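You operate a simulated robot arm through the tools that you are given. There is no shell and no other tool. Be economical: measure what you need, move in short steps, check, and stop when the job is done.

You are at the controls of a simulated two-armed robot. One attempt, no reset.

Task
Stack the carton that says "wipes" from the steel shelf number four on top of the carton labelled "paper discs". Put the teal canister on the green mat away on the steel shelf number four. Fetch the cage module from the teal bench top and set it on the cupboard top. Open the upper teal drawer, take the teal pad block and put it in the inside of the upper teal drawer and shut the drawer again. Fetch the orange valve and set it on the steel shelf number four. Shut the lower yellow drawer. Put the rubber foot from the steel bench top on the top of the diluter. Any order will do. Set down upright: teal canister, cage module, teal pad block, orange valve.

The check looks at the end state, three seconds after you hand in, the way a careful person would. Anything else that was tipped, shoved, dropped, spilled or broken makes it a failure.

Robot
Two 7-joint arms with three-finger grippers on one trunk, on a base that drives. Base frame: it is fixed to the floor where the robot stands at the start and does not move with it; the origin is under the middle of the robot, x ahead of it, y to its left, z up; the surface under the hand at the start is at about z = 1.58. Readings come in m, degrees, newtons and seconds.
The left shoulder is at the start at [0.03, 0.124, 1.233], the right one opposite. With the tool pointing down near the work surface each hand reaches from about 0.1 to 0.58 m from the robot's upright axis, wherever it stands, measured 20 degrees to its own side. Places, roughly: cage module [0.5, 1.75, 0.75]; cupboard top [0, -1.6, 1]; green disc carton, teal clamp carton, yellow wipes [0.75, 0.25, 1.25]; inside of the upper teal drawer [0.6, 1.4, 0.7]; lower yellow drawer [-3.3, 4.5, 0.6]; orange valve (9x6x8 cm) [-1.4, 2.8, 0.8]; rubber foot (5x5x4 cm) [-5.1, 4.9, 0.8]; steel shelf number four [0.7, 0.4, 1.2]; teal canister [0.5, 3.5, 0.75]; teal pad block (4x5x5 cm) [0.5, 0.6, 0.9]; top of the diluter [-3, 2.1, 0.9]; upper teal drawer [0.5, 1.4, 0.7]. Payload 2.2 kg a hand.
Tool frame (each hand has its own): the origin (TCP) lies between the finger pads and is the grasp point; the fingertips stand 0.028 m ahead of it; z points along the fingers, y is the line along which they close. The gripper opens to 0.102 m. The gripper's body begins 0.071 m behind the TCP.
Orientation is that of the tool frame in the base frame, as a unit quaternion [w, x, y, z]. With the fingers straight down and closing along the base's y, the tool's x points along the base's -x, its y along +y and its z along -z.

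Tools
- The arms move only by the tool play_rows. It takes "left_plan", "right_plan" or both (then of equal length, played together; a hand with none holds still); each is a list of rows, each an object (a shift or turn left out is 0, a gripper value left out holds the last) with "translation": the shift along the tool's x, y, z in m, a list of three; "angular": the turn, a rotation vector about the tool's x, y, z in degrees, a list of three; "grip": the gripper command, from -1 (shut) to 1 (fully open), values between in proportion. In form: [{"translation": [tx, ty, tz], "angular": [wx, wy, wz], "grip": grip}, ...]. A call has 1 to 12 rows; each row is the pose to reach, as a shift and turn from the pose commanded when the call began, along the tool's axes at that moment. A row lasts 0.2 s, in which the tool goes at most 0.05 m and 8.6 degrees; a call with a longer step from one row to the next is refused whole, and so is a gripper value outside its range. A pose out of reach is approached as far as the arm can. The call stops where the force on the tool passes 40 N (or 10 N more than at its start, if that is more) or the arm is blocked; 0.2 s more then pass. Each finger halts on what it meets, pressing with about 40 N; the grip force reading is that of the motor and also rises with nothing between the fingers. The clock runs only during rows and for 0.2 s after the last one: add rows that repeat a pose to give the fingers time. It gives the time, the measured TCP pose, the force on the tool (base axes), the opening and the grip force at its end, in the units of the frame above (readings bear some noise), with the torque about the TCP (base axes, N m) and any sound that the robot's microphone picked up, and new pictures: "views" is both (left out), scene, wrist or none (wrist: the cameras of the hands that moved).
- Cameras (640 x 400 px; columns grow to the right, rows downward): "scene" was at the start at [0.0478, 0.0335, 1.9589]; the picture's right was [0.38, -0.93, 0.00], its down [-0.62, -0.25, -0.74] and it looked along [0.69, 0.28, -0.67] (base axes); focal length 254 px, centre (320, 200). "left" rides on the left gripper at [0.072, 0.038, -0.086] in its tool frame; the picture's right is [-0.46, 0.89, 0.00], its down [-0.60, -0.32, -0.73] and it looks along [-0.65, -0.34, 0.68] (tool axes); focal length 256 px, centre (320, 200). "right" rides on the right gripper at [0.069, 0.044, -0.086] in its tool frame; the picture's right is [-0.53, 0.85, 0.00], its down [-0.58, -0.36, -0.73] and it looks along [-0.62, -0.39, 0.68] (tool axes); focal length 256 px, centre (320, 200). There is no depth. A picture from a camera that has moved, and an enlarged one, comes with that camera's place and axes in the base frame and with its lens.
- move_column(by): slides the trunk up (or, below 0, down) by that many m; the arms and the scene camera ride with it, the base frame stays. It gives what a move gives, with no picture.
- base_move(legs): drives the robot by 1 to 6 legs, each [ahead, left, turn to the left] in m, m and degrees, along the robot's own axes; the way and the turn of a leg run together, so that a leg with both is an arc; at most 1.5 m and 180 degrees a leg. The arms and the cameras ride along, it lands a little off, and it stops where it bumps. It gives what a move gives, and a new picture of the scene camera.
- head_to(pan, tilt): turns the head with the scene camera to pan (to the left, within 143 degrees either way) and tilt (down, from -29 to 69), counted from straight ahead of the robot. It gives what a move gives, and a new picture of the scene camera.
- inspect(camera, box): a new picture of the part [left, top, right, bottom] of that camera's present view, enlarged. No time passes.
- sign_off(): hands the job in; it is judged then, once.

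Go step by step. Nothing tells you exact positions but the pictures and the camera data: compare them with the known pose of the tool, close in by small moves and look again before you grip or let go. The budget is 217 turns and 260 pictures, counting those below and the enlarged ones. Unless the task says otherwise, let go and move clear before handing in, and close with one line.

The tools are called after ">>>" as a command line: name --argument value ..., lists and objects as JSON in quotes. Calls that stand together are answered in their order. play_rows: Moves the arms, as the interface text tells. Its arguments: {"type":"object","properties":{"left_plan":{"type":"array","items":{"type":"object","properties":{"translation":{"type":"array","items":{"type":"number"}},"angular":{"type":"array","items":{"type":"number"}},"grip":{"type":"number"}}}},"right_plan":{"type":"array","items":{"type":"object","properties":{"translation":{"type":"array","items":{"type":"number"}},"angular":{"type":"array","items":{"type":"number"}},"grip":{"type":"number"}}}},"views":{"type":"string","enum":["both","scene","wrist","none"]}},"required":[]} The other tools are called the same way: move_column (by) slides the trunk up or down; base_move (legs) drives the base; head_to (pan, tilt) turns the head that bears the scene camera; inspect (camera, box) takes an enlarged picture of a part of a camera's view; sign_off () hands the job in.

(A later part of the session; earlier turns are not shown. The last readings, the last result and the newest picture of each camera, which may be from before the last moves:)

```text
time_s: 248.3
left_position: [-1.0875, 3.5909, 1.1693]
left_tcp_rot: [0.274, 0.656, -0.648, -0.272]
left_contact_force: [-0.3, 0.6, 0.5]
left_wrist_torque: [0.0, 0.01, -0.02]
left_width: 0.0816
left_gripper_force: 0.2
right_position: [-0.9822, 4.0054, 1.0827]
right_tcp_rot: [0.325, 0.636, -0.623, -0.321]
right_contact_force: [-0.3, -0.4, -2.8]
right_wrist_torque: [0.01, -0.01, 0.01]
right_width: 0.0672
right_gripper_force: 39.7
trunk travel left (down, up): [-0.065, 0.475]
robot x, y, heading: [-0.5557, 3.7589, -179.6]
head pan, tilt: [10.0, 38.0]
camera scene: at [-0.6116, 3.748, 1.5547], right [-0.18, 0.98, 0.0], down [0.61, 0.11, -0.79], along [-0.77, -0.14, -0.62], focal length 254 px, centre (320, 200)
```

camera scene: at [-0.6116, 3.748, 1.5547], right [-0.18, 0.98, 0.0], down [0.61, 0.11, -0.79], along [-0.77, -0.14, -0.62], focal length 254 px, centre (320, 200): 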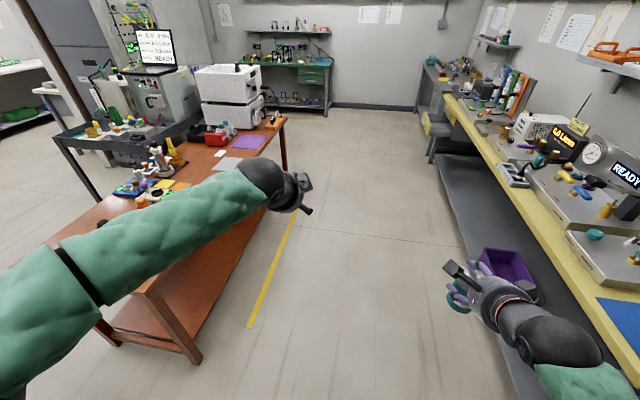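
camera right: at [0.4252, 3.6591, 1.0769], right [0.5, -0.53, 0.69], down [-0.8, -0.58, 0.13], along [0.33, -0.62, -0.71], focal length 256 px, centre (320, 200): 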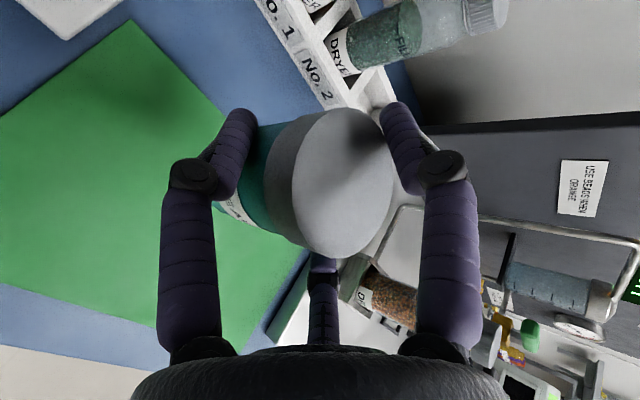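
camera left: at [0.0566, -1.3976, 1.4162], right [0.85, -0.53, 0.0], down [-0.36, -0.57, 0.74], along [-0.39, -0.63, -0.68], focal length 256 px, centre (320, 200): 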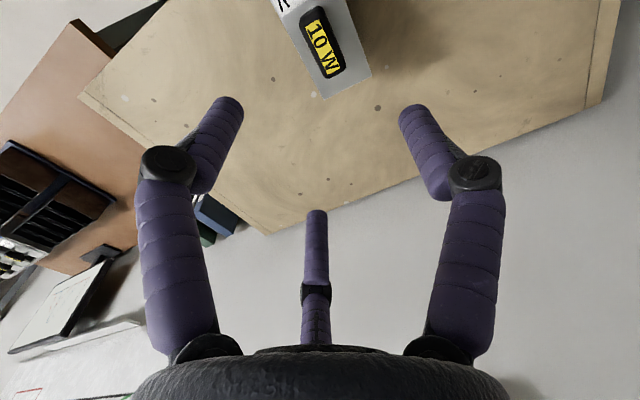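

>>> base_move --legs '[[0, 0.86, 0]]'

>>> head_to --pan -5 --tilt 45

>>> inspect --camera "left" --box '[0, 0, 640, 400]'

```text
time_s: 252.8
left_position: [-1.0759, 2.7469, 1.1712]
left_tcp_rot: [0.275, 0.658, -0.646, -0.272]
left_contact_force: [0.2, 0.7, -0.6]
left_wrist_torque: [-0.01, -0.01, -0.06]
left_width: 0.0813
left_gripper_force: 0.0
right_position: [-0.9732, 3.1634, 1.0837]
right_tcp_rot: [0.326, 0.638, -0.62, -0.32]
right_contact_force: [0.6, -0.5, -2.0]
right_wrist_torque: [0.02, 0.0, -0.01]
right_width: 0.0669
right_gripper_force: 40.4
trunk travel left (down, up): [-0.065, 0.475]
robot x, y, heading: [-0.5461, 2.9216, -179.3]
head pan, tilt: [10.0, 38.0]
camera scene: at [-0.6005, 2.9075, 1.5547], right [-0.19, 0.98, 0.0], down [0.6, 0.12, -0.79], along [-0.77, -0.15, -0.62], focal length 254 px, centre (320, 200)
```

scene: 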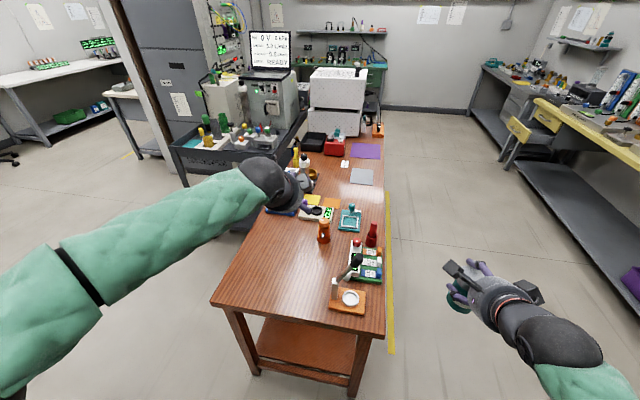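

```text
time_s: 253.6
left_position: [-1.0756, 2.7467, 1.1707]
left_tcp_rot: [0.275, 0.657, -0.647, -0.273]
left_contact_force: [0.8, -0.2, 0.5]
left_wrist_torque: [0.02, -0.01, 0.01]
left_width: 0.0818
left_gripper_force: 0.1
right_position: [-0.9727, 3.1641, 1.0822]
right_tcp_rot: [0.326, 0.638, -0.62, -0.32]
right_contact_force: [-0.2, 0.3, -2.3]
right_wrist_torque: [-0.01, -0.01, 0.0]
right_width: 0.0668
right_gripper_force: 39.8
trunk travel left (down, up): [-0.065, 0.475]
robot x, y, heading: [-0.5452, 2.923, -179.1]
head pan, tilt: [-5.0, 45.0]
camera scene: at [-0.5969, 2.93, 1.5444], right [0.07, 1.0, 0.0], down [0.71, -0.05, -0.71], along [-0.71, 0.05, -0.71], focal length 254 px, centre (320, 200)
```

scene: 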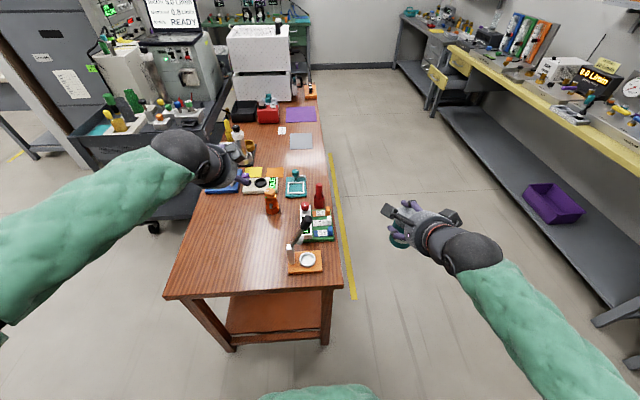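

```text
1.00 times, centred on (320, 200) of left (not enlarged: the box is as wide or as high as the picture)
camera zoom: at [-1.038, 2.6756, 1.2571], right [-0.63, 0.45, 0.63], down [0.73, 0.62, 0.29], along [-0.26, 0.64, -0.72], focal length 256 px, centre (320, 200)
```

zoom: 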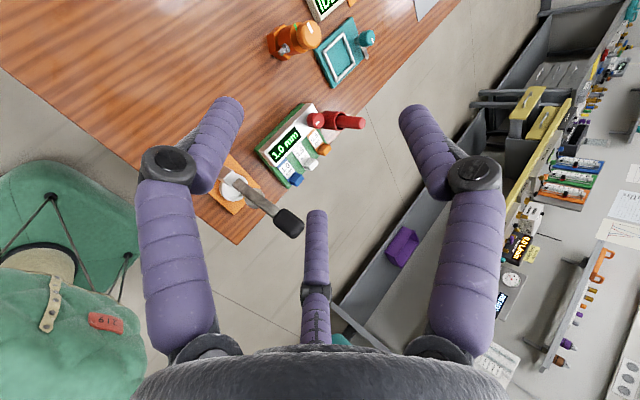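

>>> inspect --camera "scene" --box '[220, 160, 380, 280]'

>>> inspect --camera "left" --box '[230, 0, 390, 100]'

```text
3.33 times, centred on (300, 220) of scene
camera zoom: at [-0.5969, 2.93, 1.5444], right [0.07, 1.0, 0.0], down [0.71, -0.05, -0.71], along [-0.71, 0.05, -0.71], focal length 846 px, centre (387, 133)
```

zoom: 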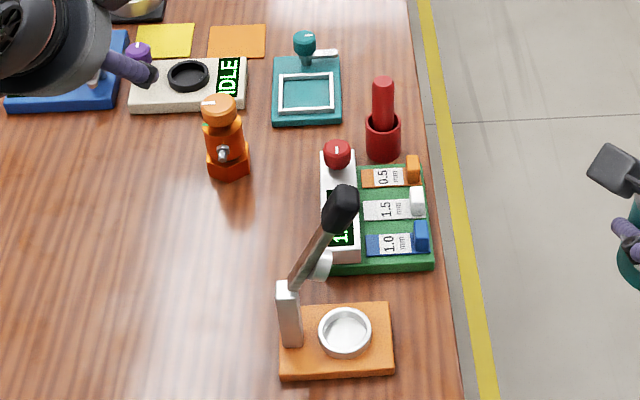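

```text
4.00 times, centred on (310, 50) of left
camera zoom: at [-1.038, 2.6756, 1.2571], right [-0.63, 0.45, 0.63], down [0.73, 0.62, 0.29], along [-0.26, 0.64, -0.72], focal length 1024 px, centre (360, 800)
```

zoom: 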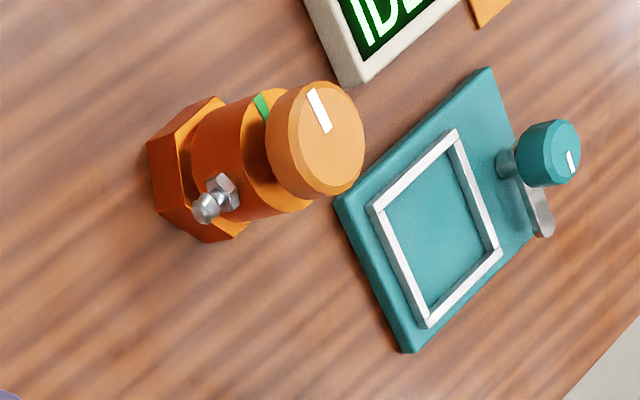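

Valve: centre ≈(−1.358,2.779), top z≈0.83. I bring the left hand (45°) to a pre-pose 10 cm back along its axis.

>>> play_rows --left_plan '[{"translation": [-0.005, -0.006, 0.043], "grip": 0.57}, {"translation": [-0.01, -0.012, 0.086]}, {"translation": [-0.015, -0.018, 0.129]}, {"translation": [-0.02, -0.024, 0.172]}, {"translation": [-0.025, -0.03, 0.215]}, {"translation": [-0.03, -0.036, 0.258]}, {"translation": [-0.034, -0.042, 0.3]}, {"translation": [-0.034, -0.046, 0.342]}, {"translation": [-0.034, -0.046, 0.342]}]' --views "wrist"

```text
time_s: 255.6
left_position: [-1.2878, 2.7826, 0.8999]
left_tcp_rot: [0.275, 0.657, -0.647, -0.272]
left_contact_force: [0.5, -0.1, -0.3]
left_wrist_torque: [-0.02, 0.04, 0.01]
left_width: 0.0802
left_gripper_force: 0.1
right_position: [-0.9736, 3.1627, 1.0836]
right_tcp_rot: [0.325, 0.638, -0.621, -0.319]
right_contact_force: [0.8, -0.7, -1.7]
right_wrist_torque: [-0.02, -0.01, -0.01]
right_width: 0.0668
right_gripper_force: 40.1
trunk travel left (down, up): [-0.065, 0.475]
robot x, y, heading: [-0.5417, 2.9247, -179.0]
head pan, tilt: [-5.0, 45.0]
camera left: at [-1.2503, 2.7094, 0.9854], right [-0.63, 0.45, 0.63], down [0.73, 0.62, 0.29], along [-0.26, 0.64, -0.72], focal length 256 px, centre (320, 200)
```

left: 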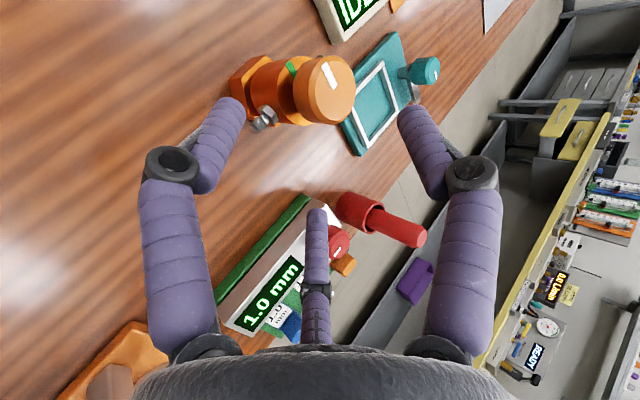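

>>> play_rows --left_plan '[{"translation": [0, 0.003, 0.035]}, {"translation": [0, 0.003, 0.07]}, {"translation": [0, 0.003, 0.1057]}, {"translation": [0, 0.003, 0.1057]}]' --views "both"

>>> inspect --camera "scene" --box '[200, 140, 360, 260]'

```text
time_s: 256.6
left_position: [-1.365, 2.7774, 0.8257]
left_tcp_rot: [0.275, 0.657, -0.647, -0.272]
left_contact_force: [1.3, -0.2, 0.0]
left_wrist_torque: [-0.02, 0.0, -0.02]
left_width: 0.0804
left_gripper_force: 0.0
right_position: [-0.9731, 3.1623, 1.0837]
right_tcp_rot: [0.326, 0.638, -0.62, -0.32]
right_contact_force: [-0.4, -0.3, -2.7]
right_wrist_torque: [0.0, -0.02, 0.0]
right_width: 0.0668
right_gripper_force: 39.7
trunk travel left (down, up): [-0.065, 0.475]
robot x, y, heading: [-0.543, 2.9204, -179.3]
head pan, tilt: [-5.0, 45.0]
camera scene: at [-0.5968, 2.9301, 1.5445], right [0.07, 1.0, 0.0], down [0.71, -0.05, -0.71], along [-0.71, 0.05, -0.71], focal length 254 px, centre (320, 200)
camera left: at [-1.327, 2.7062, 0.9114], right [-0.63, 0.45, 0.63], down [0.73, 0.62, 0.29], along [-0.26, 0.64, -0.72], focal length 256 px, centre (320, 200)
```

scene: 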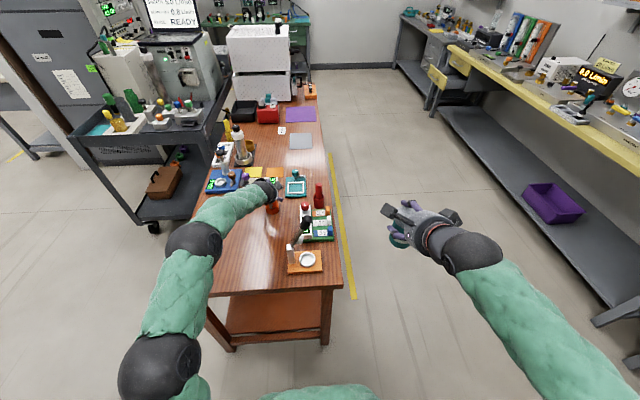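
left: 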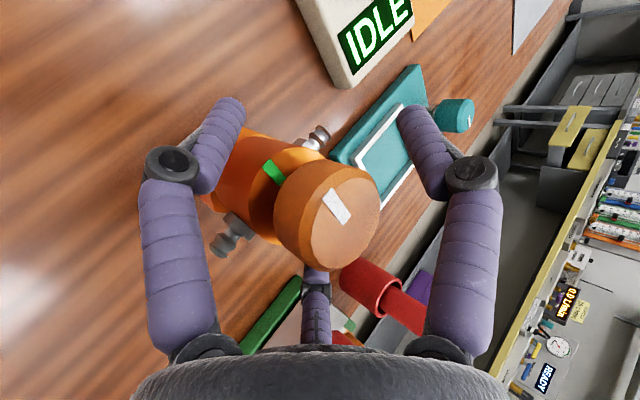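

```text
3.33 times, centred on (280, 200) of scene
camera zoom: at [-0.5968, 2.9301, 1.5445], right [0.07, 1.0, 0.0], down [0.71, -0.05, -0.71], along [-0.71, 0.05, -0.71], focal length 846 px, centre (453, 200)
```

zoom: 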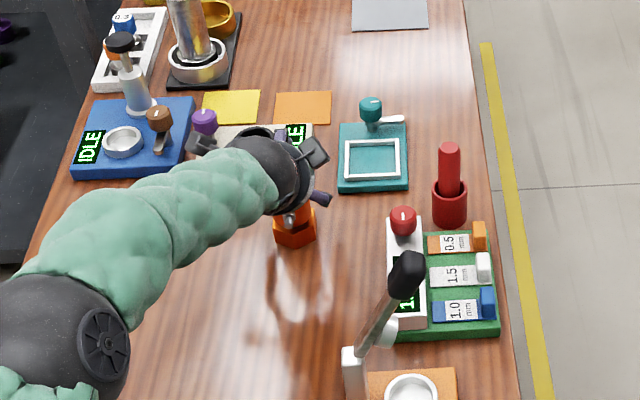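

>>> play_rows --left_plan '[{"grip": 0.4}, {"grip": 0.2}, {"grip": 0}, {"grip": -0.2}, {"grip": -0.3}, {"grip": -0.3}]' --views "wrist"

```text
time_s: 258.0
left_position: [-1.3632, 2.7785, 0.8248]
left_tcp_rot: [0.275, 0.658, -0.646, -0.272]
left_contact_force: [0.6, -1.0, -0.4]
left_wrist_torque: [-0.03, 0.02, 0.02]
left_width: 0.0558
left_gripper_force: 14.5
right_position: [-0.972, 3.1627, 1.0836]
right_tcp_rot: [0.325, 0.638, -0.621, -0.319]
right_contact_force: [0.3, 0.6, -2.4]
right_wrist_torque: [0.0, -0.01, 0.0]
right_width: 0.0669
right_gripper_force: 40.0
trunk travel left (down, up): [-0.065, 0.475]
robot x, y, heading: [-0.5463, 2.9241, -179.0]
head pan, tilt: [-5.0, 45.0]
camera left: at [-1.3269, 2.7062, 0.9111], right [-0.63, 0.45, 0.63], down [0.73, 0.62, 0.29], along [-0.26, 0.64, -0.72], focal length 256 px, centre (320, 200)
```

left: 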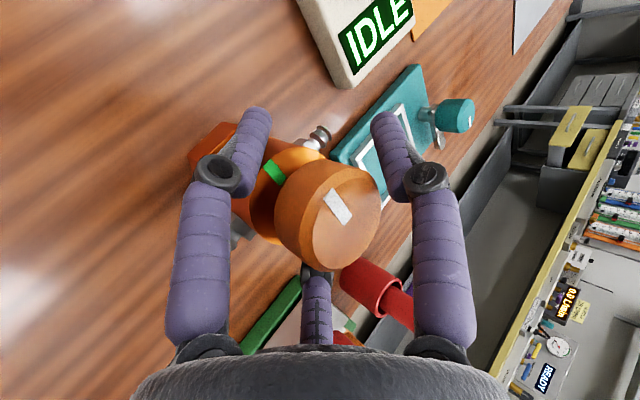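

>>> play_rows --left_plan '[{"grip": -0.6}, {"grip": -0.6}, {"translation": [0, 0.014, -0.014]}, {"translation": [0, 0.036, -0.035]}, {"translation": [0, 0.068, -0.067]}, {"translation": [0, 0.1, -0.098]}, {"translation": [0, 0.13, -0.128]}, {"translation": [0, 0.13, -0.16]}, {"translation": [0, 0.13, -0.2]}, {"translation": [0, 0.13, -0.24]}, {"translation": [0, 0.13, -0.24]}]' --views "both"

```text
time_s: 260.4
left_position: [-1.2868, 2.7799, 1.0853]
left_tcp_rot: [0.274, 0.658, -0.647, -0.27]
left_contact_force: [-0.3, -0.3, -6.0]
left_wrist_torque: [-0.03, 0.03, 0.0]
left_width: 0.0552
left_gripper_force: 26.2
right_position: [-0.9733, 3.1633, 1.082]
right_tcp_rot: [0.326, 0.638, -0.62, -0.319]
right_contact_force: [-0.5, -0.4, -2.5]
right_wrist_torque: [-0.03, 0.03, -0.01]
right_width: 0.0669
right_gripper_force: 40.1
trunk travel left (down, up): [-0.065, 0.475]
robot x, y, heading: [-0.5451, 2.9229, -179.2]
head pan, tilt: [-5.0, 45.0]
camera scene: at [-0.5981, 2.93, 1.5443], right [0.07, 1.0, 0.0], down [0.71, -0.05, -0.71], along [-0.7, 0.05, -0.71], focal length 254 px, centre (320, 200)
camera left: at [-1.2484, 2.7081, 1.1726], right [-0.63, 0.45, 0.63], down [0.73, 0.62, 0.29], along [-0.26, 0.64, -0.72], focal length 256 px, centre (320, 200)
```

scene: 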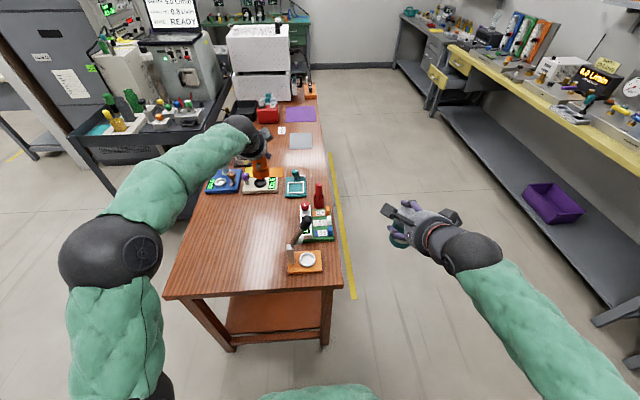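
left: 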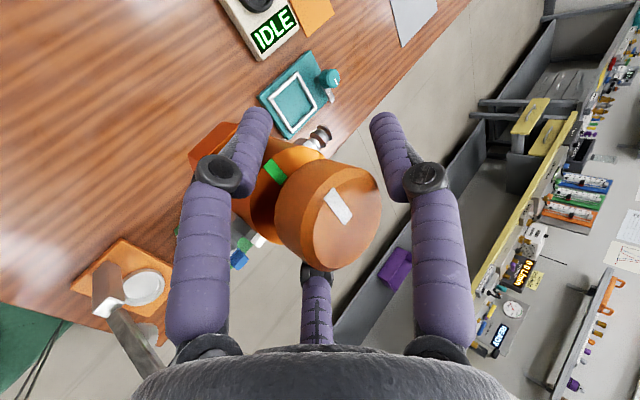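

Both objects held. I retract the left arm, then turn round, raise the trunk and drive to the shelf.

>>> play_rows --left_plan '[{"translation": [0, -0.032, -0.033], "grip": -0.8}, {"translation": [0, -0.064, -0.066]}, {"translation": [0, -0.096, -0.099]}, {"translation": [0, -0.128, -0.132]}, {"translation": [0, -0.16, -0.165]}, {"translation": [0, -0.192, -0.198]}, {"translation": [0, -0.224, -0.231]}, {"translation": [0, -0.256, -0.264]}, {"translation": [0, -0.288, -0.297]}, {"translation": [0, -0.288, -0.297]}]' --views "none"

```text
time_s: 262.6
left_position: [-0.8709, 2.7873, 1.0928]
left_tcp_rot: [0.275, 0.657, -0.647, -0.272]
left_contact_force: [0.4, 0.2, -4.7]
left_wrist_torque: [-0.01, 0.05, -0.02]
left_width: 0.0553
left_gripper_force: 34.1
right_position: [-0.9731, 3.1638, 1.0828]
right_tcp_rot: [0.325, 0.638, -0.621, -0.319]
right_contact_force: [0.4, 0.0, -2.2]
right_wrist_torque: [-0.01, 0.0, 0.02]
right_width: 0.067
right_gripper_force: 40.2
trunk travel left (down, up): [-0.065, 0.475]
robot x, y, heading: [-0.5468, 2.9222, -179.4]
head pan, tilt: [-5.0, 45.0]
```

>>> base_move --legs '[[0, 0, 179], [0, -1.2, 0], [0, -1.16, 0]]'

>>> move_column --by 0.3

>>> head_to --pan -5 --tilt 35

```text
time_s: 281.6
left_position: [-0.0928, 0.7178, 1.0923]
left_tcp_rot: [0.265, 0.632, 0.672, 0.28]
left_contact_force: [-0.3, -0.2, -5.5]
left_wrist_torque: [0.02, -0.07, -0.01]
left_width: 0.0554
left_gripper_force: 33.9
right_position: [0.0261, 0.3465, 1.0826]
right_tcp_rot: [0.311, 0.606, 0.652, 0.333]
right_contact_force: [0.5, -0.3, -1.6]
right_wrist_torque: [0.01, -0.02, 0.03]
right_width: 0.0669
right_gripper_force: 40.4
trunk travel left (down, up): [-0.065, 0.475]
robot x, y, heading: [-0.4089, 0.5644, 3.5]
head pan, tilt: [-5.0, 45.0]
camera scene: at [-0.3593, 0.5658, 1.5444], right [-0.03, -1.0, 0.0], down [-0.71, 0.02, -0.71], along [0.71, -0.02, -0.71], focal length 254 px, centre (320, 200)
```

scene: 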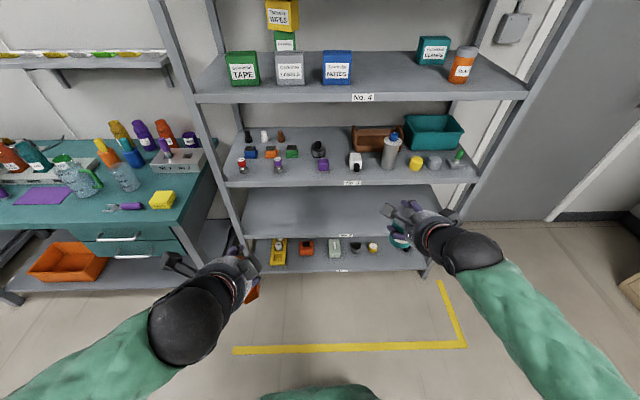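

```text
time_s: 284.6
left_position: [-0.0925, 0.7179, 1.3922]
left_tcp_rot: [0.266, 0.631, 0.672, 0.281]
left_contact_force: [-0.5, 0.4, -5.3]
left_wrist_torque: [0.01, -0.05, 0.01]
left_width: 0.0553
left_gripper_force: 33.5
right_position: [0.0264, 0.3469, 1.3826]
right_tcp_rot: [0.312, 0.606, 0.652, 0.331]
right_contact_force: [0.9, -0.1, -1.9]
right_wrist_torque: [0.0, 0.02, -0.01]
right_width: 0.0667
right_gripper_force: 40.2
trunk travel left (down, up): [-0.365, 0.175]
robot x, y, heading: [-0.4118, 0.5699, 3.6]
head pan, tilt: [-5.0, 45.0]
```

```text
time_s: 285.3
left_position: [-0.0925, 0.7179, 1.3919]
left_tcp_rot: [0.265, 0.632, 0.672, 0.281]
left_contact_force: [-0.2, 0.0, -5.2]
left_wrist_torque: [-0.01, -0.07, 0.0]
left_width: 0.0555
left_gripper_force: 33.9
right_position: [0.0262, 0.3482, 1.3833]
right_tcp_rot: [0.312, 0.606, 0.652, 0.332]
right_contact_force: [0.5, 0.1, -2.1]
right_wrist_torque: [0.02, 0.03, -0.01]
right_width: 0.067
right_gripper_force: 40.4
trunk travel left (down, up): [-0.365, 0.175]
robot x, y, heading: [-0.4117, 0.5667, 3.3]
head pan, tilt: [-5.0, 35.0]
camera scene: at [-0.3525, 0.566, 1.8592], right [-0.03, -1.0, 0.0], down [-0.57, 0.01, -0.82], along [0.82, -0.02, -0.57], focal length 254 px, centre (320, 200)
```

scene: 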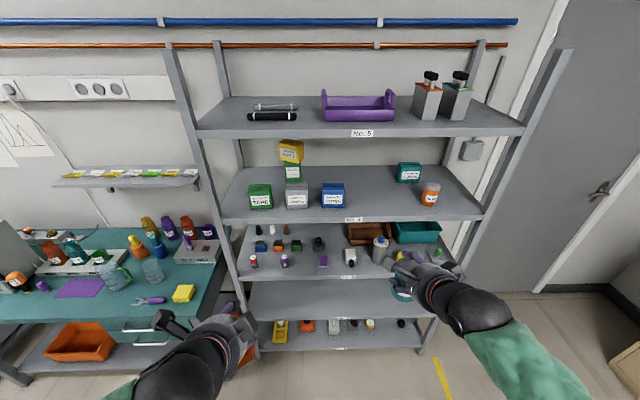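

>>> base_move --legs '[[0.0, 0, -3.4], [0.34, 0, 0]]'

>>> inspect --camera "scene" --box '[280, 230, 520, 380]'

```text
time_s: 287.9
left_position: [0.2519, 0.6997, 1.3917]
left_tcp_rot: [0.273, 0.652, 0.652, 0.273]
left_contact_force: [-0.2, 0.5, -5.1]
left_wrist_torque: [-0.02, -0.06, 0.03]
left_width: 0.0553
left_gripper_force: 34.0
right_position: [0.3503, 0.3227, 1.3822]
right_tcp_rot: [0.321, 0.625, 0.634, 0.323]
right_contact_force: [0.8, -0.2, -2.4]
right_wrist_torque: [-0.02, -0.02, 0.0]
right_width: 0.067
right_gripper_force: 40.3
trunk travel left (down, up): [-0.365, 0.175]
robot x, y, heading: [-0.0715, 0.5708, 0.1]
head pan, tilt: [-5.0, 35.0]
camera scene: at [-0.0155, 0.5632, 1.8592], right [-0.09, -1.0, 0.0], down [-0.57, 0.05, -0.82], along [0.82, -0.07, -0.57], focal length 254 px, centre (320, 200)
```

scene: 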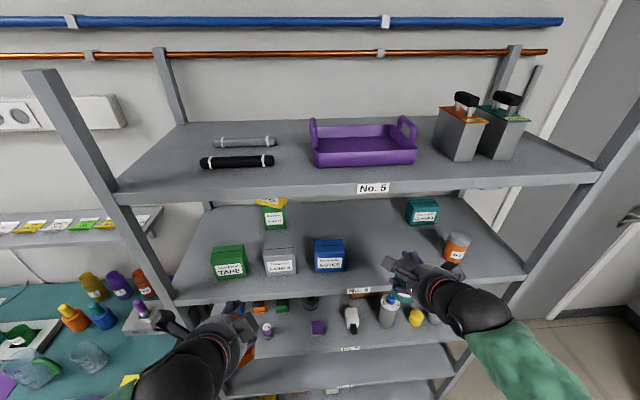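

```text
2.67 times, centred on (400, 305) of scene
camera zoom: at [-0.0155, 0.5632, 1.8592], right [-0.09, -1.0, 0.0], down [-0.57, 0.05, -0.82], along [0.82, -0.07, -0.57], focal length 676 px, centre (107, -80)
```

zoom: 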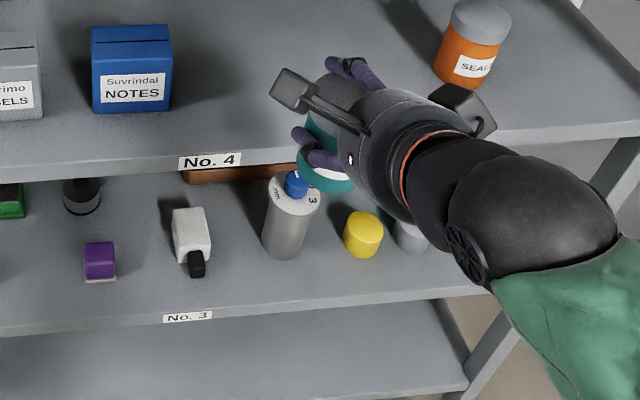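

>>> play_rows --right_plan '[{"translation": [0, 0.025, 0.035]}, {"translation": [-0.002, 0.05, 0.07]}, {"translation": [-0.005, 0.076, 0.107]}, {"translation": [-0.005, 0.102, 0.142]}, {"translation": [-0.005, 0.085, 0.154]}, {"translation": [-0.005, 0.066, 0.168]}, {"translation": [-0.005, 0.054, 0.1765]}, {"translation": [-0.005, 0.054, 0.1765]}]' --views "both"

>>> inspect --camera "scene" --box '[300, 200, 500, 325]'

```text
time_s: 289.7
left_position: [0.2517, 0.7005, 1.3919]
left_tcp_rot: [0.273, 0.652, 0.653, 0.273]
left_contact_force: [0.2, -0.2, -5.5]
left_wrist_torque: [0.04, -0.05, 0.01]
left_width: 0.0553
left_gripper_force: 33.3
right_position: [0.5245, 0.3177, 1.3255]
right_tcp_rot: [0.322, 0.625, 0.634, 0.324]
right_contact_force: [-0.5, 0.4, -2.2]
right_wrist_torque: [-0.01, -0.02, -0.01]
right_width: 0.0669
right_gripper_force: 40.5
trunk travel left (down, up): [-0.365, 0.175]
robot x, y, heading: [-0.0731, 0.5703, 0.4]
head pan, tilt: [-5.0, 35.0]
camera scene: at [-0.0163, 0.5631, 1.8592], right [-0.09, -1.0, 0.0], down [-0.57, 0.05, -0.82], along [0.82, -0.07, -0.57], focal length 254 px, centre (320, 200)
camera right: at [0.4775, 0.3886, 1.4098], right [0.5, -0.53, 0.69], down [-0.8, -0.59, 0.13], along [0.33, -0.62, -0.71], focal length 256 px, centre (320, 200)
```

scene: 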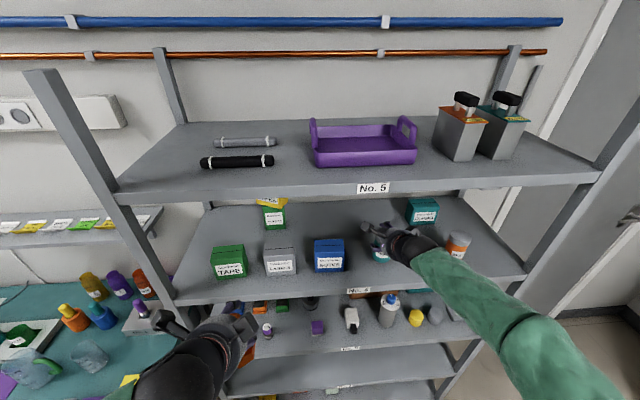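
right: 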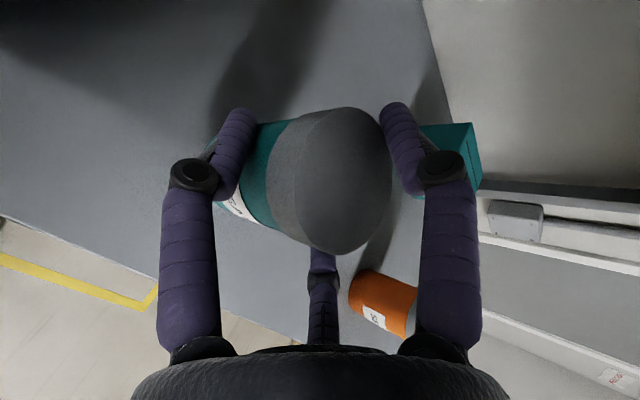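

```text
3.20 times, centred on (400, 262) of scene
camera zoom: at [-0.0163, 0.5631, 1.8592], right [-0.09, -1.0, 0.0], down [-0.57, 0.05, -0.82], along [0.82, -0.07, -0.57], focal length 812 px, centre (64, 0)
```

zoom: 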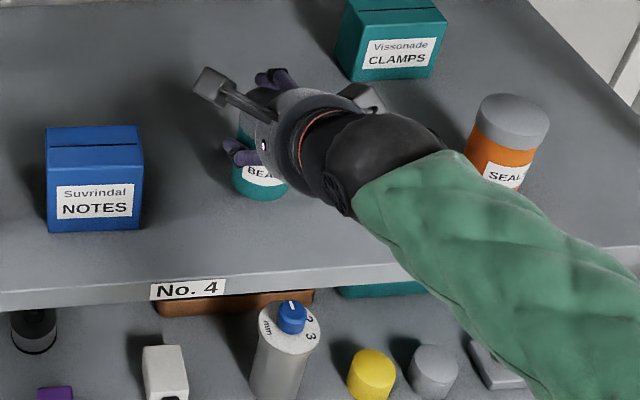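

>>> play_rows --right_plan '[{"translation": [0, -0.0041, 0.0029]}, {"translation": [0, -0.0081, 0.0058]}, {"translation": [0, -0.0114, 0.0082]}, {"translation": [0, -0.013, 0.0093]}, {"translation": [0, -0.013, 0.0093]}]' --views "none"

```text
time_s: 290.9
left_position: [0.2519, 0.6996, 1.3923]
left_tcp_rot: [0.272, 0.651, 0.654, 0.272]
left_contact_force: [-0.7, -0.1, -5.4]
left_wrist_torque: [0.0, -0.04, 0.01]
left_width: 0.0552
left_gripper_force: 34.0
right_position: [0.5236, 0.3175, 1.3078]
right_tcp_rot: [0.322, 0.625, 0.634, 0.324]
right_contact_force: [0.4, 0.2, -2.1]
right_wrist_torque: [0.03, 0.01, 0.01]
right_width: 0.067
right_gripper_force: 40.0
trunk travel left (down, up): [-0.365, 0.175]
robot x, y, heading: [-0.0755, 0.5682, 0.2]
head pan, tilt: [-5.0, 35.0]
```

>>> play_rows --right_plan '[{"translation": [0, -0.0024, 0.0017]}, {"translation": [0, -0.0049, 0.0035]}, {"translation": [0, -0.0049, 0.0035]}]' --views "none"

>>> inspect --camera "scene" --box '[340, 220, 440, 290]'

```text
time_s: 291.7
left_position: [0.2519, 0.7, 1.3923]
left_tcp_rot: [0.274, 0.652, 0.653, 0.273]
left_contact_force: [-0.3, -0.5, -5.2]
left_wrist_torque: [-0.03, -0.05, -0.02]
left_width: 0.0552
left_gripper_force: 33.5
right_position: [0.525, 0.3175, 1.3021]
right_tcp_rot: [0.322, 0.625, 0.633, 0.323]
right_contact_force: [0.9, 0.2, -2.1]
right_wrist_torque: [-0.02, -0.01, -0.01]
right_width: 0.0669
right_gripper_force: 40.0
trunk travel left (down, up): [-0.365, 0.175]
robot x, y, heading: [-0.0763, 0.5695, -0.0]
head pan, tilt: [-5.0, 35.0]
```

```text
5.71 times, centred on (390, 255) of scene
camera zoom: at [-0.0162, 0.5632, 1.8592], right [-0.09, -1.0, 0.0], down [-0.57, 0.05, -0.82], along [0.82, -0.07, -0.57], focal length 1450 px, centre (-80, -114)
```

zoom: 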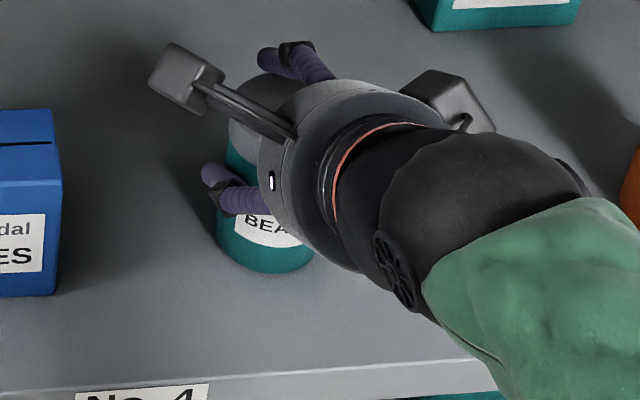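

>>> play_rows --right_plan '[{"translation": [0, -0.0024, 0.0017]}, {"translation": [0, -0.0041, 0.0029]}, {"translation": [0, -0.0057, 0.0041]}, {"translation": [0, -0.0057, 0.0041]}]' --views "none"

```text
time_s: 292.7
left_position: [0.2512, 0.7009, 1.3929]
left_tcp_rot: [0.275, 0.651, 0.653, 0.273]
left_contact_force: [0.5, 0.2, -5.8]
left_wrist_torque: [0.01, -0.06, -0.01]
left_width: 0.0556
left_gripper_force: 33.5
right_position: [0.5239, 0.3174, 1.3013]
right_tcp_rot: [0.325, 0.623, 0.632, 0.326]
right_contact_force: [-1.0, 1.8, 20.8]
right_wrist_torque: [0.16, 0.59, -0.03]
right_width: 0.0669
right_gripper_force: 40.0
trunk travel left (down, up): [-0.365, 0.175]
robot x, y, heading: [-0.0757, 0.5726, 0.1]
head pan, tilt: [-5.0, 35.0]
```

Contact. I ease 2 mm, open, and draw the hand back along its axis.

>>> play_rows --right_plan '[{"translation": [0, 0.004, -0.003]}, {"translation": [0, 0.004, -0.003], "grip": 0}, {"translation": [0, 0.004, -0.003], "grip": 0.3}, {"translation": [0, 0.004, -0.003], "grip": 0.6}, {"translation": [0, 0.004, -0.003], "grip": 1}, {"translation": [0, 0.004, -0.003], "grip": 1}, {"translation": [0, 0.004, -0.04]}, {"translation": [0, 0.004, -0.08]}, {"translation": [0, 0.004, -0.12]}, {"translation": [0, 0.0, -0.16]}, {"translation": [0, -0.02, -0.2]}, {"translation": [0, -0.04, -0.24]}]' --views "scene"

>>> inspect --camera "scene" --box '[300, 200, 500, 325]'

```text
time_s: 295.3
left_position: [0.2498, 0.6996, 1.3926]
left_tcp_rot: [0.273, 0.651, 0.653, 0.274]
left_contact_force: [-0.2, 0.0, -5.7]
left_wrist_torque: [0.02, -0.04, 0.02]
left_width: 0.0553
left_gripper_force: 33.7
right_position: [0.3051, 0.3151, 1.402]
right_tcp_rot: [0.322, 0.625, 0.633, 0.324]
right_contact_force: [-1.3, -0.3, 1.3]
right_wrist_torque: [0.0, -0.02, 0.0]
right_width: 0.1017
right_gripper_force: 0.1
trunk travel left (down, up): [-0.365, 0.175]
robot x, y, heading: [-0.0777, 0.5694, -0.2]
head pan, tilt: [-5.0, 35.0]
camera scene: at [-0.0191, 0.5629, 1.8593], right [-0.08, -1.0, 0.0], down [-0.57, 0.05, -0.82], along [0.82, -0.07, -0.57], focal length 254 px, centre (320, 200)
```

scene: 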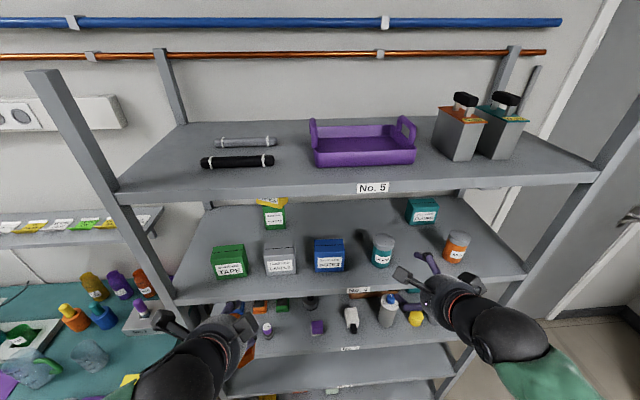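

```text
3.20 times, centred on (400, 262) of scene
camera zoom: at [-0.0191, 0.5629, 1.8593], right [-0.08, -1.0, 0.0], down [-0.57, 0.05, -0.82], along [0.82, -0.07, -0.57], focal length 812 px, centre (64, 0)
```

zoom: 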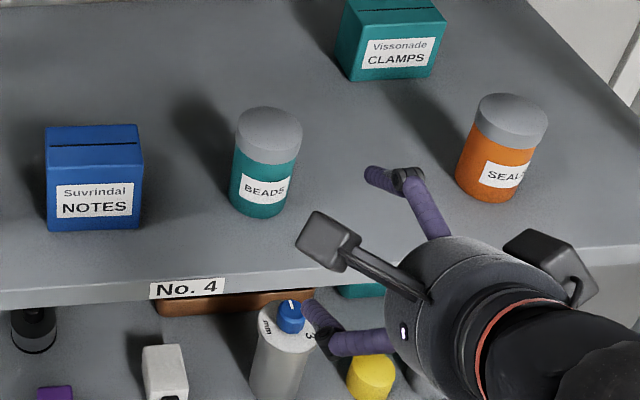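

Canister is upright on shelf 4. Next the valve from the left hand into the gap at y≈0.21. I retract the right hand, then shift the base right.

>>> play_rows --right_plan '[{"translation": [0, -0.023, -0.033]}, {"translation": [0, -0.047, -0.065]}, {"translation": [0, -0.07, -0.097]}, {"translation": [0, -0.07, -0.097]}]' --views "none"

>>> base_move --legs '[[-0.12, 0, 0], [0, -0.49, 0], [0.12, 0, 0]]'

>>> head_to --pan 10 --tilt 38

```text
time_s: 296.3
left_position: [0.2531, 0.7012, 1.3917]
left_tcp_rot: [0.273, 0.652, 0.653, 0.273]
left_contact_force: [0.7, -0.5, -5.1]
left_wrist_torque: [-0.03, -0.03, -0.01]
left_width: 0.0554
left_gripper_force: 33.8
right_position: [0.189, 0.3149, 1.4006]
right_tcp_rot: [0.322, 0.626, 0.633, 0.322]
right_contact_force: [0.4, -0.1, -1.0]
right_wrist_torque: [-0.01, 0.02, -0.02]
right_width: 0.1021
right_gripper_force: 0.1
trunk travel left (down, up): [-0.365, 0.175]
robot x, y, heading: [-0.0772, 0.5702, -0.3]
head pan, tilt: [-5.0, 35.0]
```

```text
time_s: 300.9
left_position: [0.2522, 0.2049, 1.3914]
left_tcp_rot: [0.274, 0.653, 0.651, 0.272]
left_contact_force: [0.3, 0.4, -5.8]
left_wrist_torque: [0.0, -0.06, -0.01]
left_width: 0.0551
left_gripper_force: 33.7
right_position: [0.1853, -0.18, 1.4012]
right_tcp_rot: [0.322, 0.627, 0.632, 0.322]
right_contact_force: [1.3, -0.1, -0.1]
right_wrist_torque: [-0.02, -0.02, 0.03]
right_width: 0.102
right_gripper_force: 0.1
trunk travel left (down, up): [-0.365, 0.175]
robot x, y, heading: [-0.0786, 0.0752, -0.2]
head pan, tilt: [-5.0, 35.0]
camera scene: at [-0.0173, 0.0707, 1.8592], right [-0.09, -1.0, 0.0], down [-0.57, 0.05, -0.82], along [0.82, -0.07, -0.57], focal length 254 px, centre (320, 200)
```

scene: 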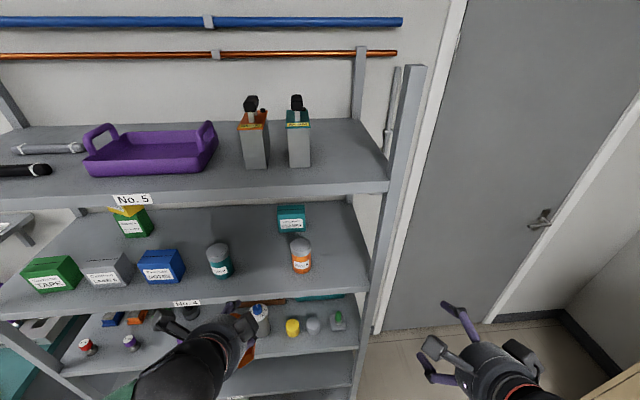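

```text
time_s: 301.7
left_position: [0.2493, 0.2054, 1.3913]
left_tcp_rot: [0.275, 0.653, 0.651, 0.273]
left_contact_force: [-0.3, 0.3, -5.3]
left_wrist_torque: [0.0, -0.05, 0.01]
left_width: 0.0553
left_gripper_force: 33.6
right_position: [0.1842, -0.1793, 1.4015]
right_tcp_rot: [0.323, 0.627, 0.632, 0.322]
right_contact_force: [-0.4, 0.4, 0.1]
right_wrist_torque: [-0.01, 0.0, 0.02]
right_width: 0.1022
right_gripper_force: 0.1
trunk travel left (down, up): [-0.365, 0.175]
robot x, y, heading: [-0.0755, 0.0772, -0.0]
head pan, tilt: [10.0, 38.0]
camera scene: at [-0.0215, 0.0929, 1.8547], right [0.17, -0.99, 0.0], down [-0.61, -0.1, -0.79], along [0.78, 0.13, -0.62], focal length 254 px, centre (320, 200)
```

scene: 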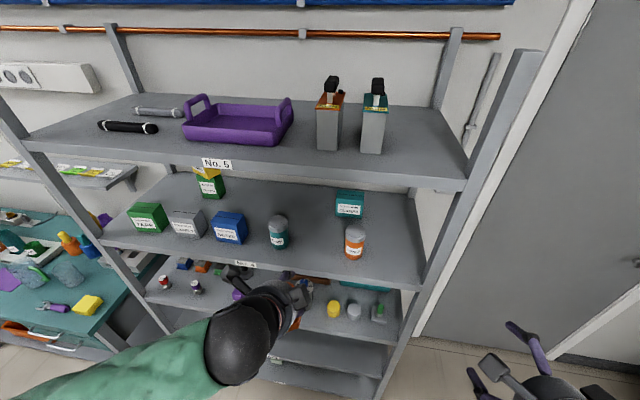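

>>> play_rows --left_plan '[{"translation": [0, 0.032, 0.032]}, {"translation": [0, 0.064, 0.064]}, {"translation": [0.002, 0.096, 0.096]}, {"translation": [0.003, 0.128, 0.128]}, {"translation": [0.003, 0.16, 0.16]}, {"translation": [0.003, 0.189, 0.192]}, {"translation": [0.003, 0.168, 0.212]}, {"translation": [0.003, 0.15, 0.2307]}, {"translation": [0.003, 0.15, 0.2307]}]' --views "both"

>>> inspect --camera "scene" --box '[200, 180, 400, 305]'

```text
time_s: 303.7
left_position: [0.5215, 0.2068, 1.3372]
left_tcp_rot: [0.274, 0.653, 0.651, 0.273]
left_contact_force: [0.1, 1.0, -5.7]
left_wrist_torque: [-0.01, -0.07, -0.01]
left_width: 0.0556
left_gripper_force: 33.7
right_position: [0.1833, -0.1802, 1.4017]
right_tcp_rot: [0.322, 0.628, 0.631, 0.322]
right_contact_force: [-1.2, -1.1, 0.0]
right_wrist_torque: [0.0, -0.02, 0.01]
right_width: 0.1019
right_gripper_force: 0.2
trunk travel left (down, up): [-0.365, 0.175]
robot x, y, heading: [-0.0744, 0.079, -0.3]
head pan, tilt: [10.0, 38.0]
camera scene: at [-0.0212, 0.0931, 1.8547], right [0.17, -0.99, 0.0], down [-0.61, -0.1, -0.79], along [0.78, 0.13, -0.62], focal length 254 px, centre (320, 200)
camera left: at [0.4883, 0.2795, 1.4235], right [0.62, -0.47, 0.63], down [-0.75, -0.6, 0.29], along [0.25, -0.65, -0.72], focal length 256 px, centre (320, 200)
```

scene: 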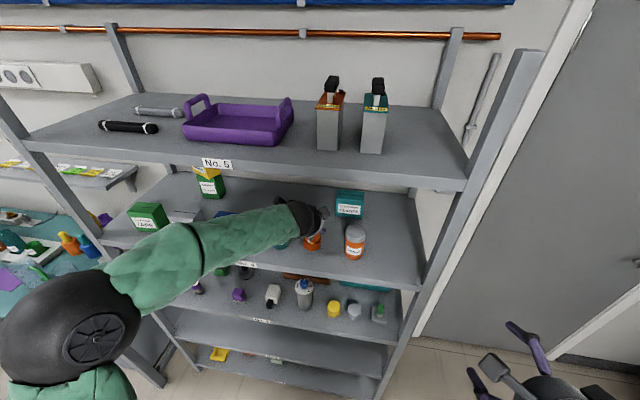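
left: 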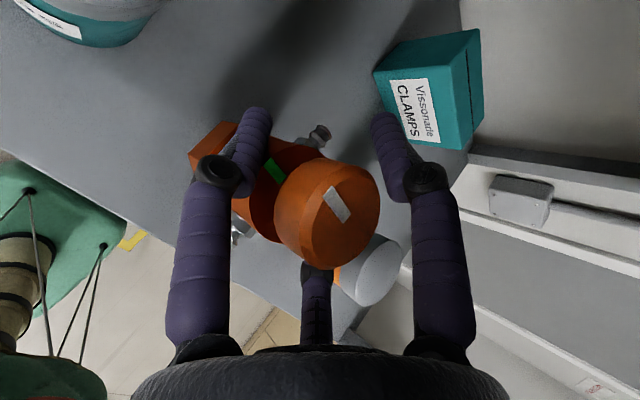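

```text
3.20 times, centred on (300, 242) of scene
camera zoom: at [-0.0212, 0.0931, 1.8547], right [0.17, -0.99, 0.0], down [-0.61, -0.1, -0.79], along [0.78, 0.13, -0.62], focal length 812 px, centre (384, 64)
```

zoom: 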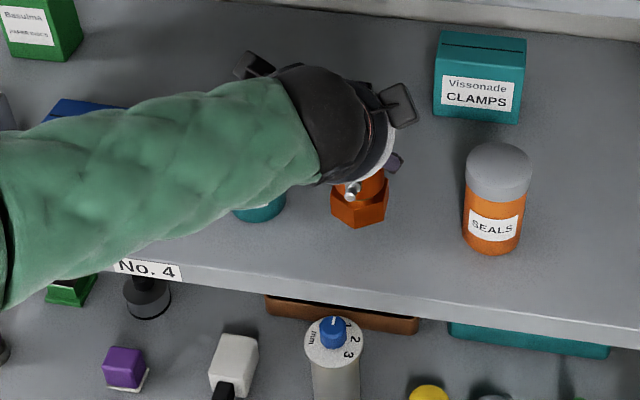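

>>> play_rows --left_plan '[{"translation": [0, -0.006, 0.006]}, {"translation": [0, -0.011, 0.011]}, {"translation": [0, -0.016, 0.0158]}, {"translation": [0, -0.018, 0.0178]}, {"translation": [0, -0.018, 0.0178]}]' --views "none"

```text
time_s: 304.9
left_position: [0.5217, 0.2079, 1.3119]
left_tcp_rot: [0.274, 0.653, 0.651, 0.272]
left_contact_force: [-0.3, -0.5, -5.2]
left_wrist_torque: [-0.02, -0.07, -0.04]
left_width: 0.0555
left_gripper_force: 33.6
right_position: [0.1839, -0.1801, 1.4004]
right_tcp_rot: [0.323, 0.627, 0.631, 0.323]
right_contact_force: [-0.4, 0.0, -0.4]
right_wrist_torque: [-0.01, 0.0, 0.01]
right_width: 0.1022
right_gripper_force: 0.1
trunk travel left (down, up): [-0.365, 0.175]
robot x, y, heading: [-0.0762, 0.0767, 0.0]
head pan, tilt: [10.0, 38.0]
```

>>> play_rows --left_plan '[{"translation": [0, -0.0021, 0.0021]}, {"translation": [0, -0.0042, 0.0042]}, {"translation": [0, -0.0056, 0.0056]}, {"translation": [0, -0.0056, 0.0056]}]' --views "none"

```text
time_s: 305.9
left_position: [0.5215, 0.2077, 1.3071]
left_tcp_rot: [0.275, 0.654, 0.65, 0.273]
left_contact_force: [0.3, -0.4, 0.4]
left_wrist_torque: [0.0, 0.11, 0.01]
left_width: 0.0555
left_gripper_force: 33.8
right_position: [0.1836, -0.18, 1.4012]
right_tcp_rot: [0.323, 0.627, 0.631, 0.323]
right_contact_force: [-0.3, 0.0, -0.2]
right_wrist_torque: [-0.03, 0.02, 0.02]
right_width: 0.1019
right_gripper_force: 0.1
trunk travel left (down, up): [-0.365, 0.175]
robot x, y, heading: [-0.0724, 0.0783, -0.2]
head pan, tilt: [10.0, 38.0]
```

The weight has come off (contact). Release and draw back.

>>> play_rows --left_plan '[{"grip": -0.4}, {"grip": -0.1}, {"grip": 0.15}, {"grip": 0.4}, {"grip": 0.5}, {"grip": 0.5}, {"translation": [0, 0, -0.035]}, {"translation": [0, 0, -0.07]}, {"translation": [0, 0, -0.11]}, {"translation": [0, 0, -0.15]}, {"translation": [0, -0.02, -0.19]}, {"translation": [0, -0.04, -0.23]}]' --views "scene"

>>> inspect --camera "scene" --box '[140, 150, 400, 300]'

```text
time_s: 308.5
left_position: [0.3258, 0.2091, 1.4364]
left_tcp_rot: [0.275, 0.653, 0.651, 0.272]
left_contact_force: [-0.1, 1.4, 0.8]
left_wrist_torque: [-0.02, 0.0, -0.02]
left_width: 0.0767
left_gripper_force: 0.0
right_position: [0.1823, -0.1781, 1.4009]
right_tcp_rot: [0.324, 0.626, 0.631, 0.323]
right_contact_force: [-0.2, 0.2, 0.2]
right_wrist_torque: [-0.02, -0.04, 0.01]
right_width: 0.102
right_gripper_force: 0.1
trunk travel left (down, up): [-0.365, 0.175]
robot x, y, heading: [-0.0759, 0.0751, -0.2]
head pan, tilt: [10.0, 38.0]
camera scene: at [-0.023, 0.0939, 1.8547], right [0.17, -0.99, 0.0], down [-0.61, -0.11, -0.79], along [0.78, 0.13, -0.61], focal length 254 px, centre (320, 200)
```

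scene: 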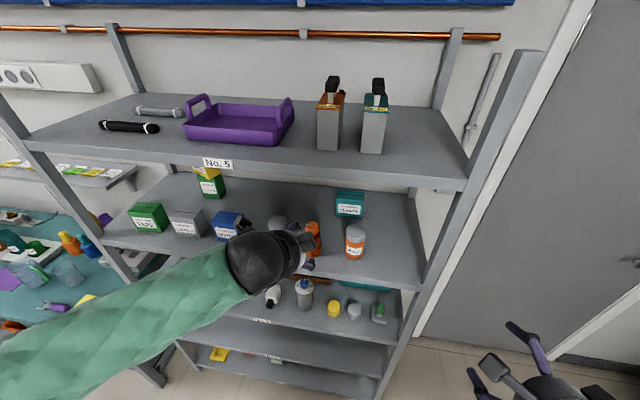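

```text
2.46 times, centred on (270, 225) of scene
camera zoom: at [-0.023, 0.0939, 1.8547], right [0.17, -0.99, 0.0], down [-0.61, -0.11, -0.79], along [0.78, 0.13, -0.61], focal length 624 px, centre (443, 138)
```

zoom: 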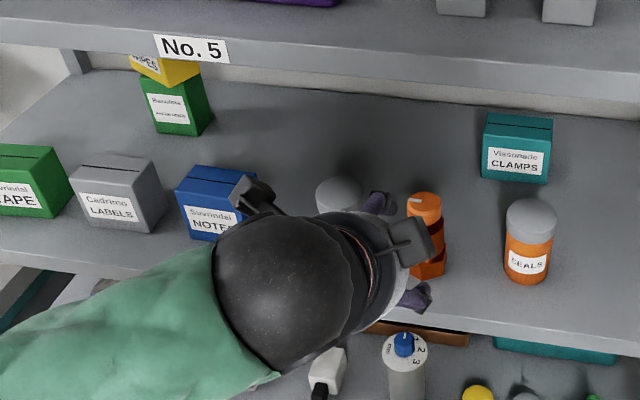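

Valve stands upright on shelf 4. Now I travel to the yellow bench (lower yellow drawer near (−3.3,4.5)).

>>> base_move --legs '[[-0.55, 0, 0], [0, 1.5, 0], [0, 1.5, 0], [0, 0.55, 0], [0, 0, 90], [0, 1.3, 0]]'

```text
time_s: 338.4
left_position: [-2.1236, 3.9673, 1.4385]
left_tcp_rot: [-0.008, -0.023, 0.922, 0.386]
left_contact_force: [0.1, 0.5, -0.1]
left_wrist_torque: [-0.02, -0.03, -0.02]
left_width: 0.0764
left_gripper_force: 0.1
right_position: [-1.7291, 3.8436, 1.4012]
right_tcp_rot: [-0.012, -0.028, 0.889, 0.456]
right_contact_force: [0.1, -0.6, 0.8]
right_wrist_torque: [0.03, 0.04, -0.01]
right_width: 0.1021
right_gripper_force: 0.1
trunk travel left (down, up): [-0.365, 0.175]
robot x, y, heading: [-1.9708, 3.571, 92.6]
head pan, tilt: [10.0, 38.0]
camera scene: at [-1.9887, 3.6273, 1.8547], right [0.98, 0.22, 0.0], down [0.14, -0.6, -0.79], along [-0.17, 0.77, -0.62], focal length 254 px, centre (320, 200)
```

scene: 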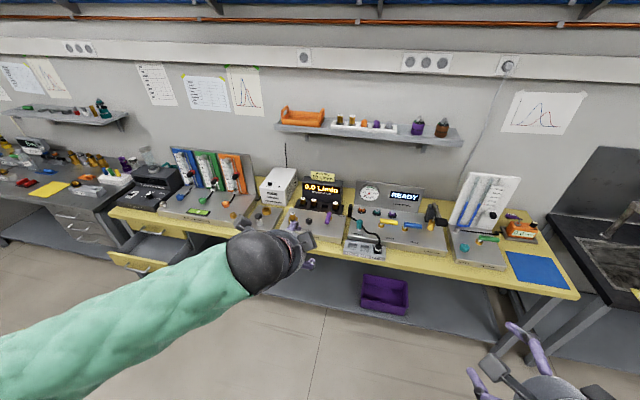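

The lower yellow drawer stands open at the left end. I move in front of it, lower the trunk and look.

>>> move_column --by -0.34

>>> base_move --legs '[[-0.15, 1.1, -2.6]]'

```text
time_s: 341.7
left_position: [-2.1253, 3.9677, 1.0974]
left_tcp_rot: [-0.008, -0.023, 0.922, 0.387]
left_contact_force: [-0.9, -0.1, 0.5]
left_wrist_torque: [0.03, 0.02, -0.02]
left_width: 0.0767
left_gripper_force: 0.1
right_position: [-1.7286, 3.8451, 1.0613]
right_tcp_rot: [-0.012, -0.027, 0.889, 0.456]
right_contact_force: [-0.4, -0.5, 0.2]
right_wrist_torque: [-0.01, 0.0, -0.03]
right_width: 0.102
right_gripper_force: 0.0
trunk travel left (down, up): [-0.025, 0.515]
robot x, y, heading: [-1.9684, 3.5738, 92.7]
head pan, tilt: [10.0, 38.0]
```

```text
time_s: 347.4
left_position: [-3.1995, 3.7932, 1.097]
left_tcp_rot: [-0.001, -0.002, 0.923, 0.386]
left_contact_force: [0.4, 0.0, -0.9]
left_wrist_torque: [0.0, 0.0, -0.01]
left_width: 0.0763
left_gripper_force: 0.1
right_position: [-2.8103, 3.6522, 1.0611]
right_tcp_rot: [-0.001, -0.007, 0.89, 0.456]
right_contact_force: [-0.4, 0.6, 0.2]
right_wrist_torque: [0.02, 0.0, -0.01]
right_width: 0.1022
right_gripper_force: 0.1
trunk travel left (down, up): [-0.025, 0.515]
robot x, y, heading: [-3.0638, 3.3867, 90.5]
head pan, tilt: [10.0, 38.0]
camera scene: at [-3.0802, 3.4472, 1.5147], right [0.98, 0.18, 0.0], down [0.11, -0.61, -0.79], along [-0.14, 0.78, -0.62], focal length 254 px, centre (320, 200)
```

scene: 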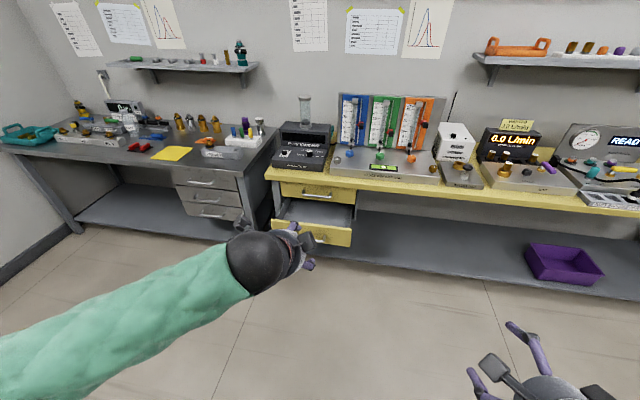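

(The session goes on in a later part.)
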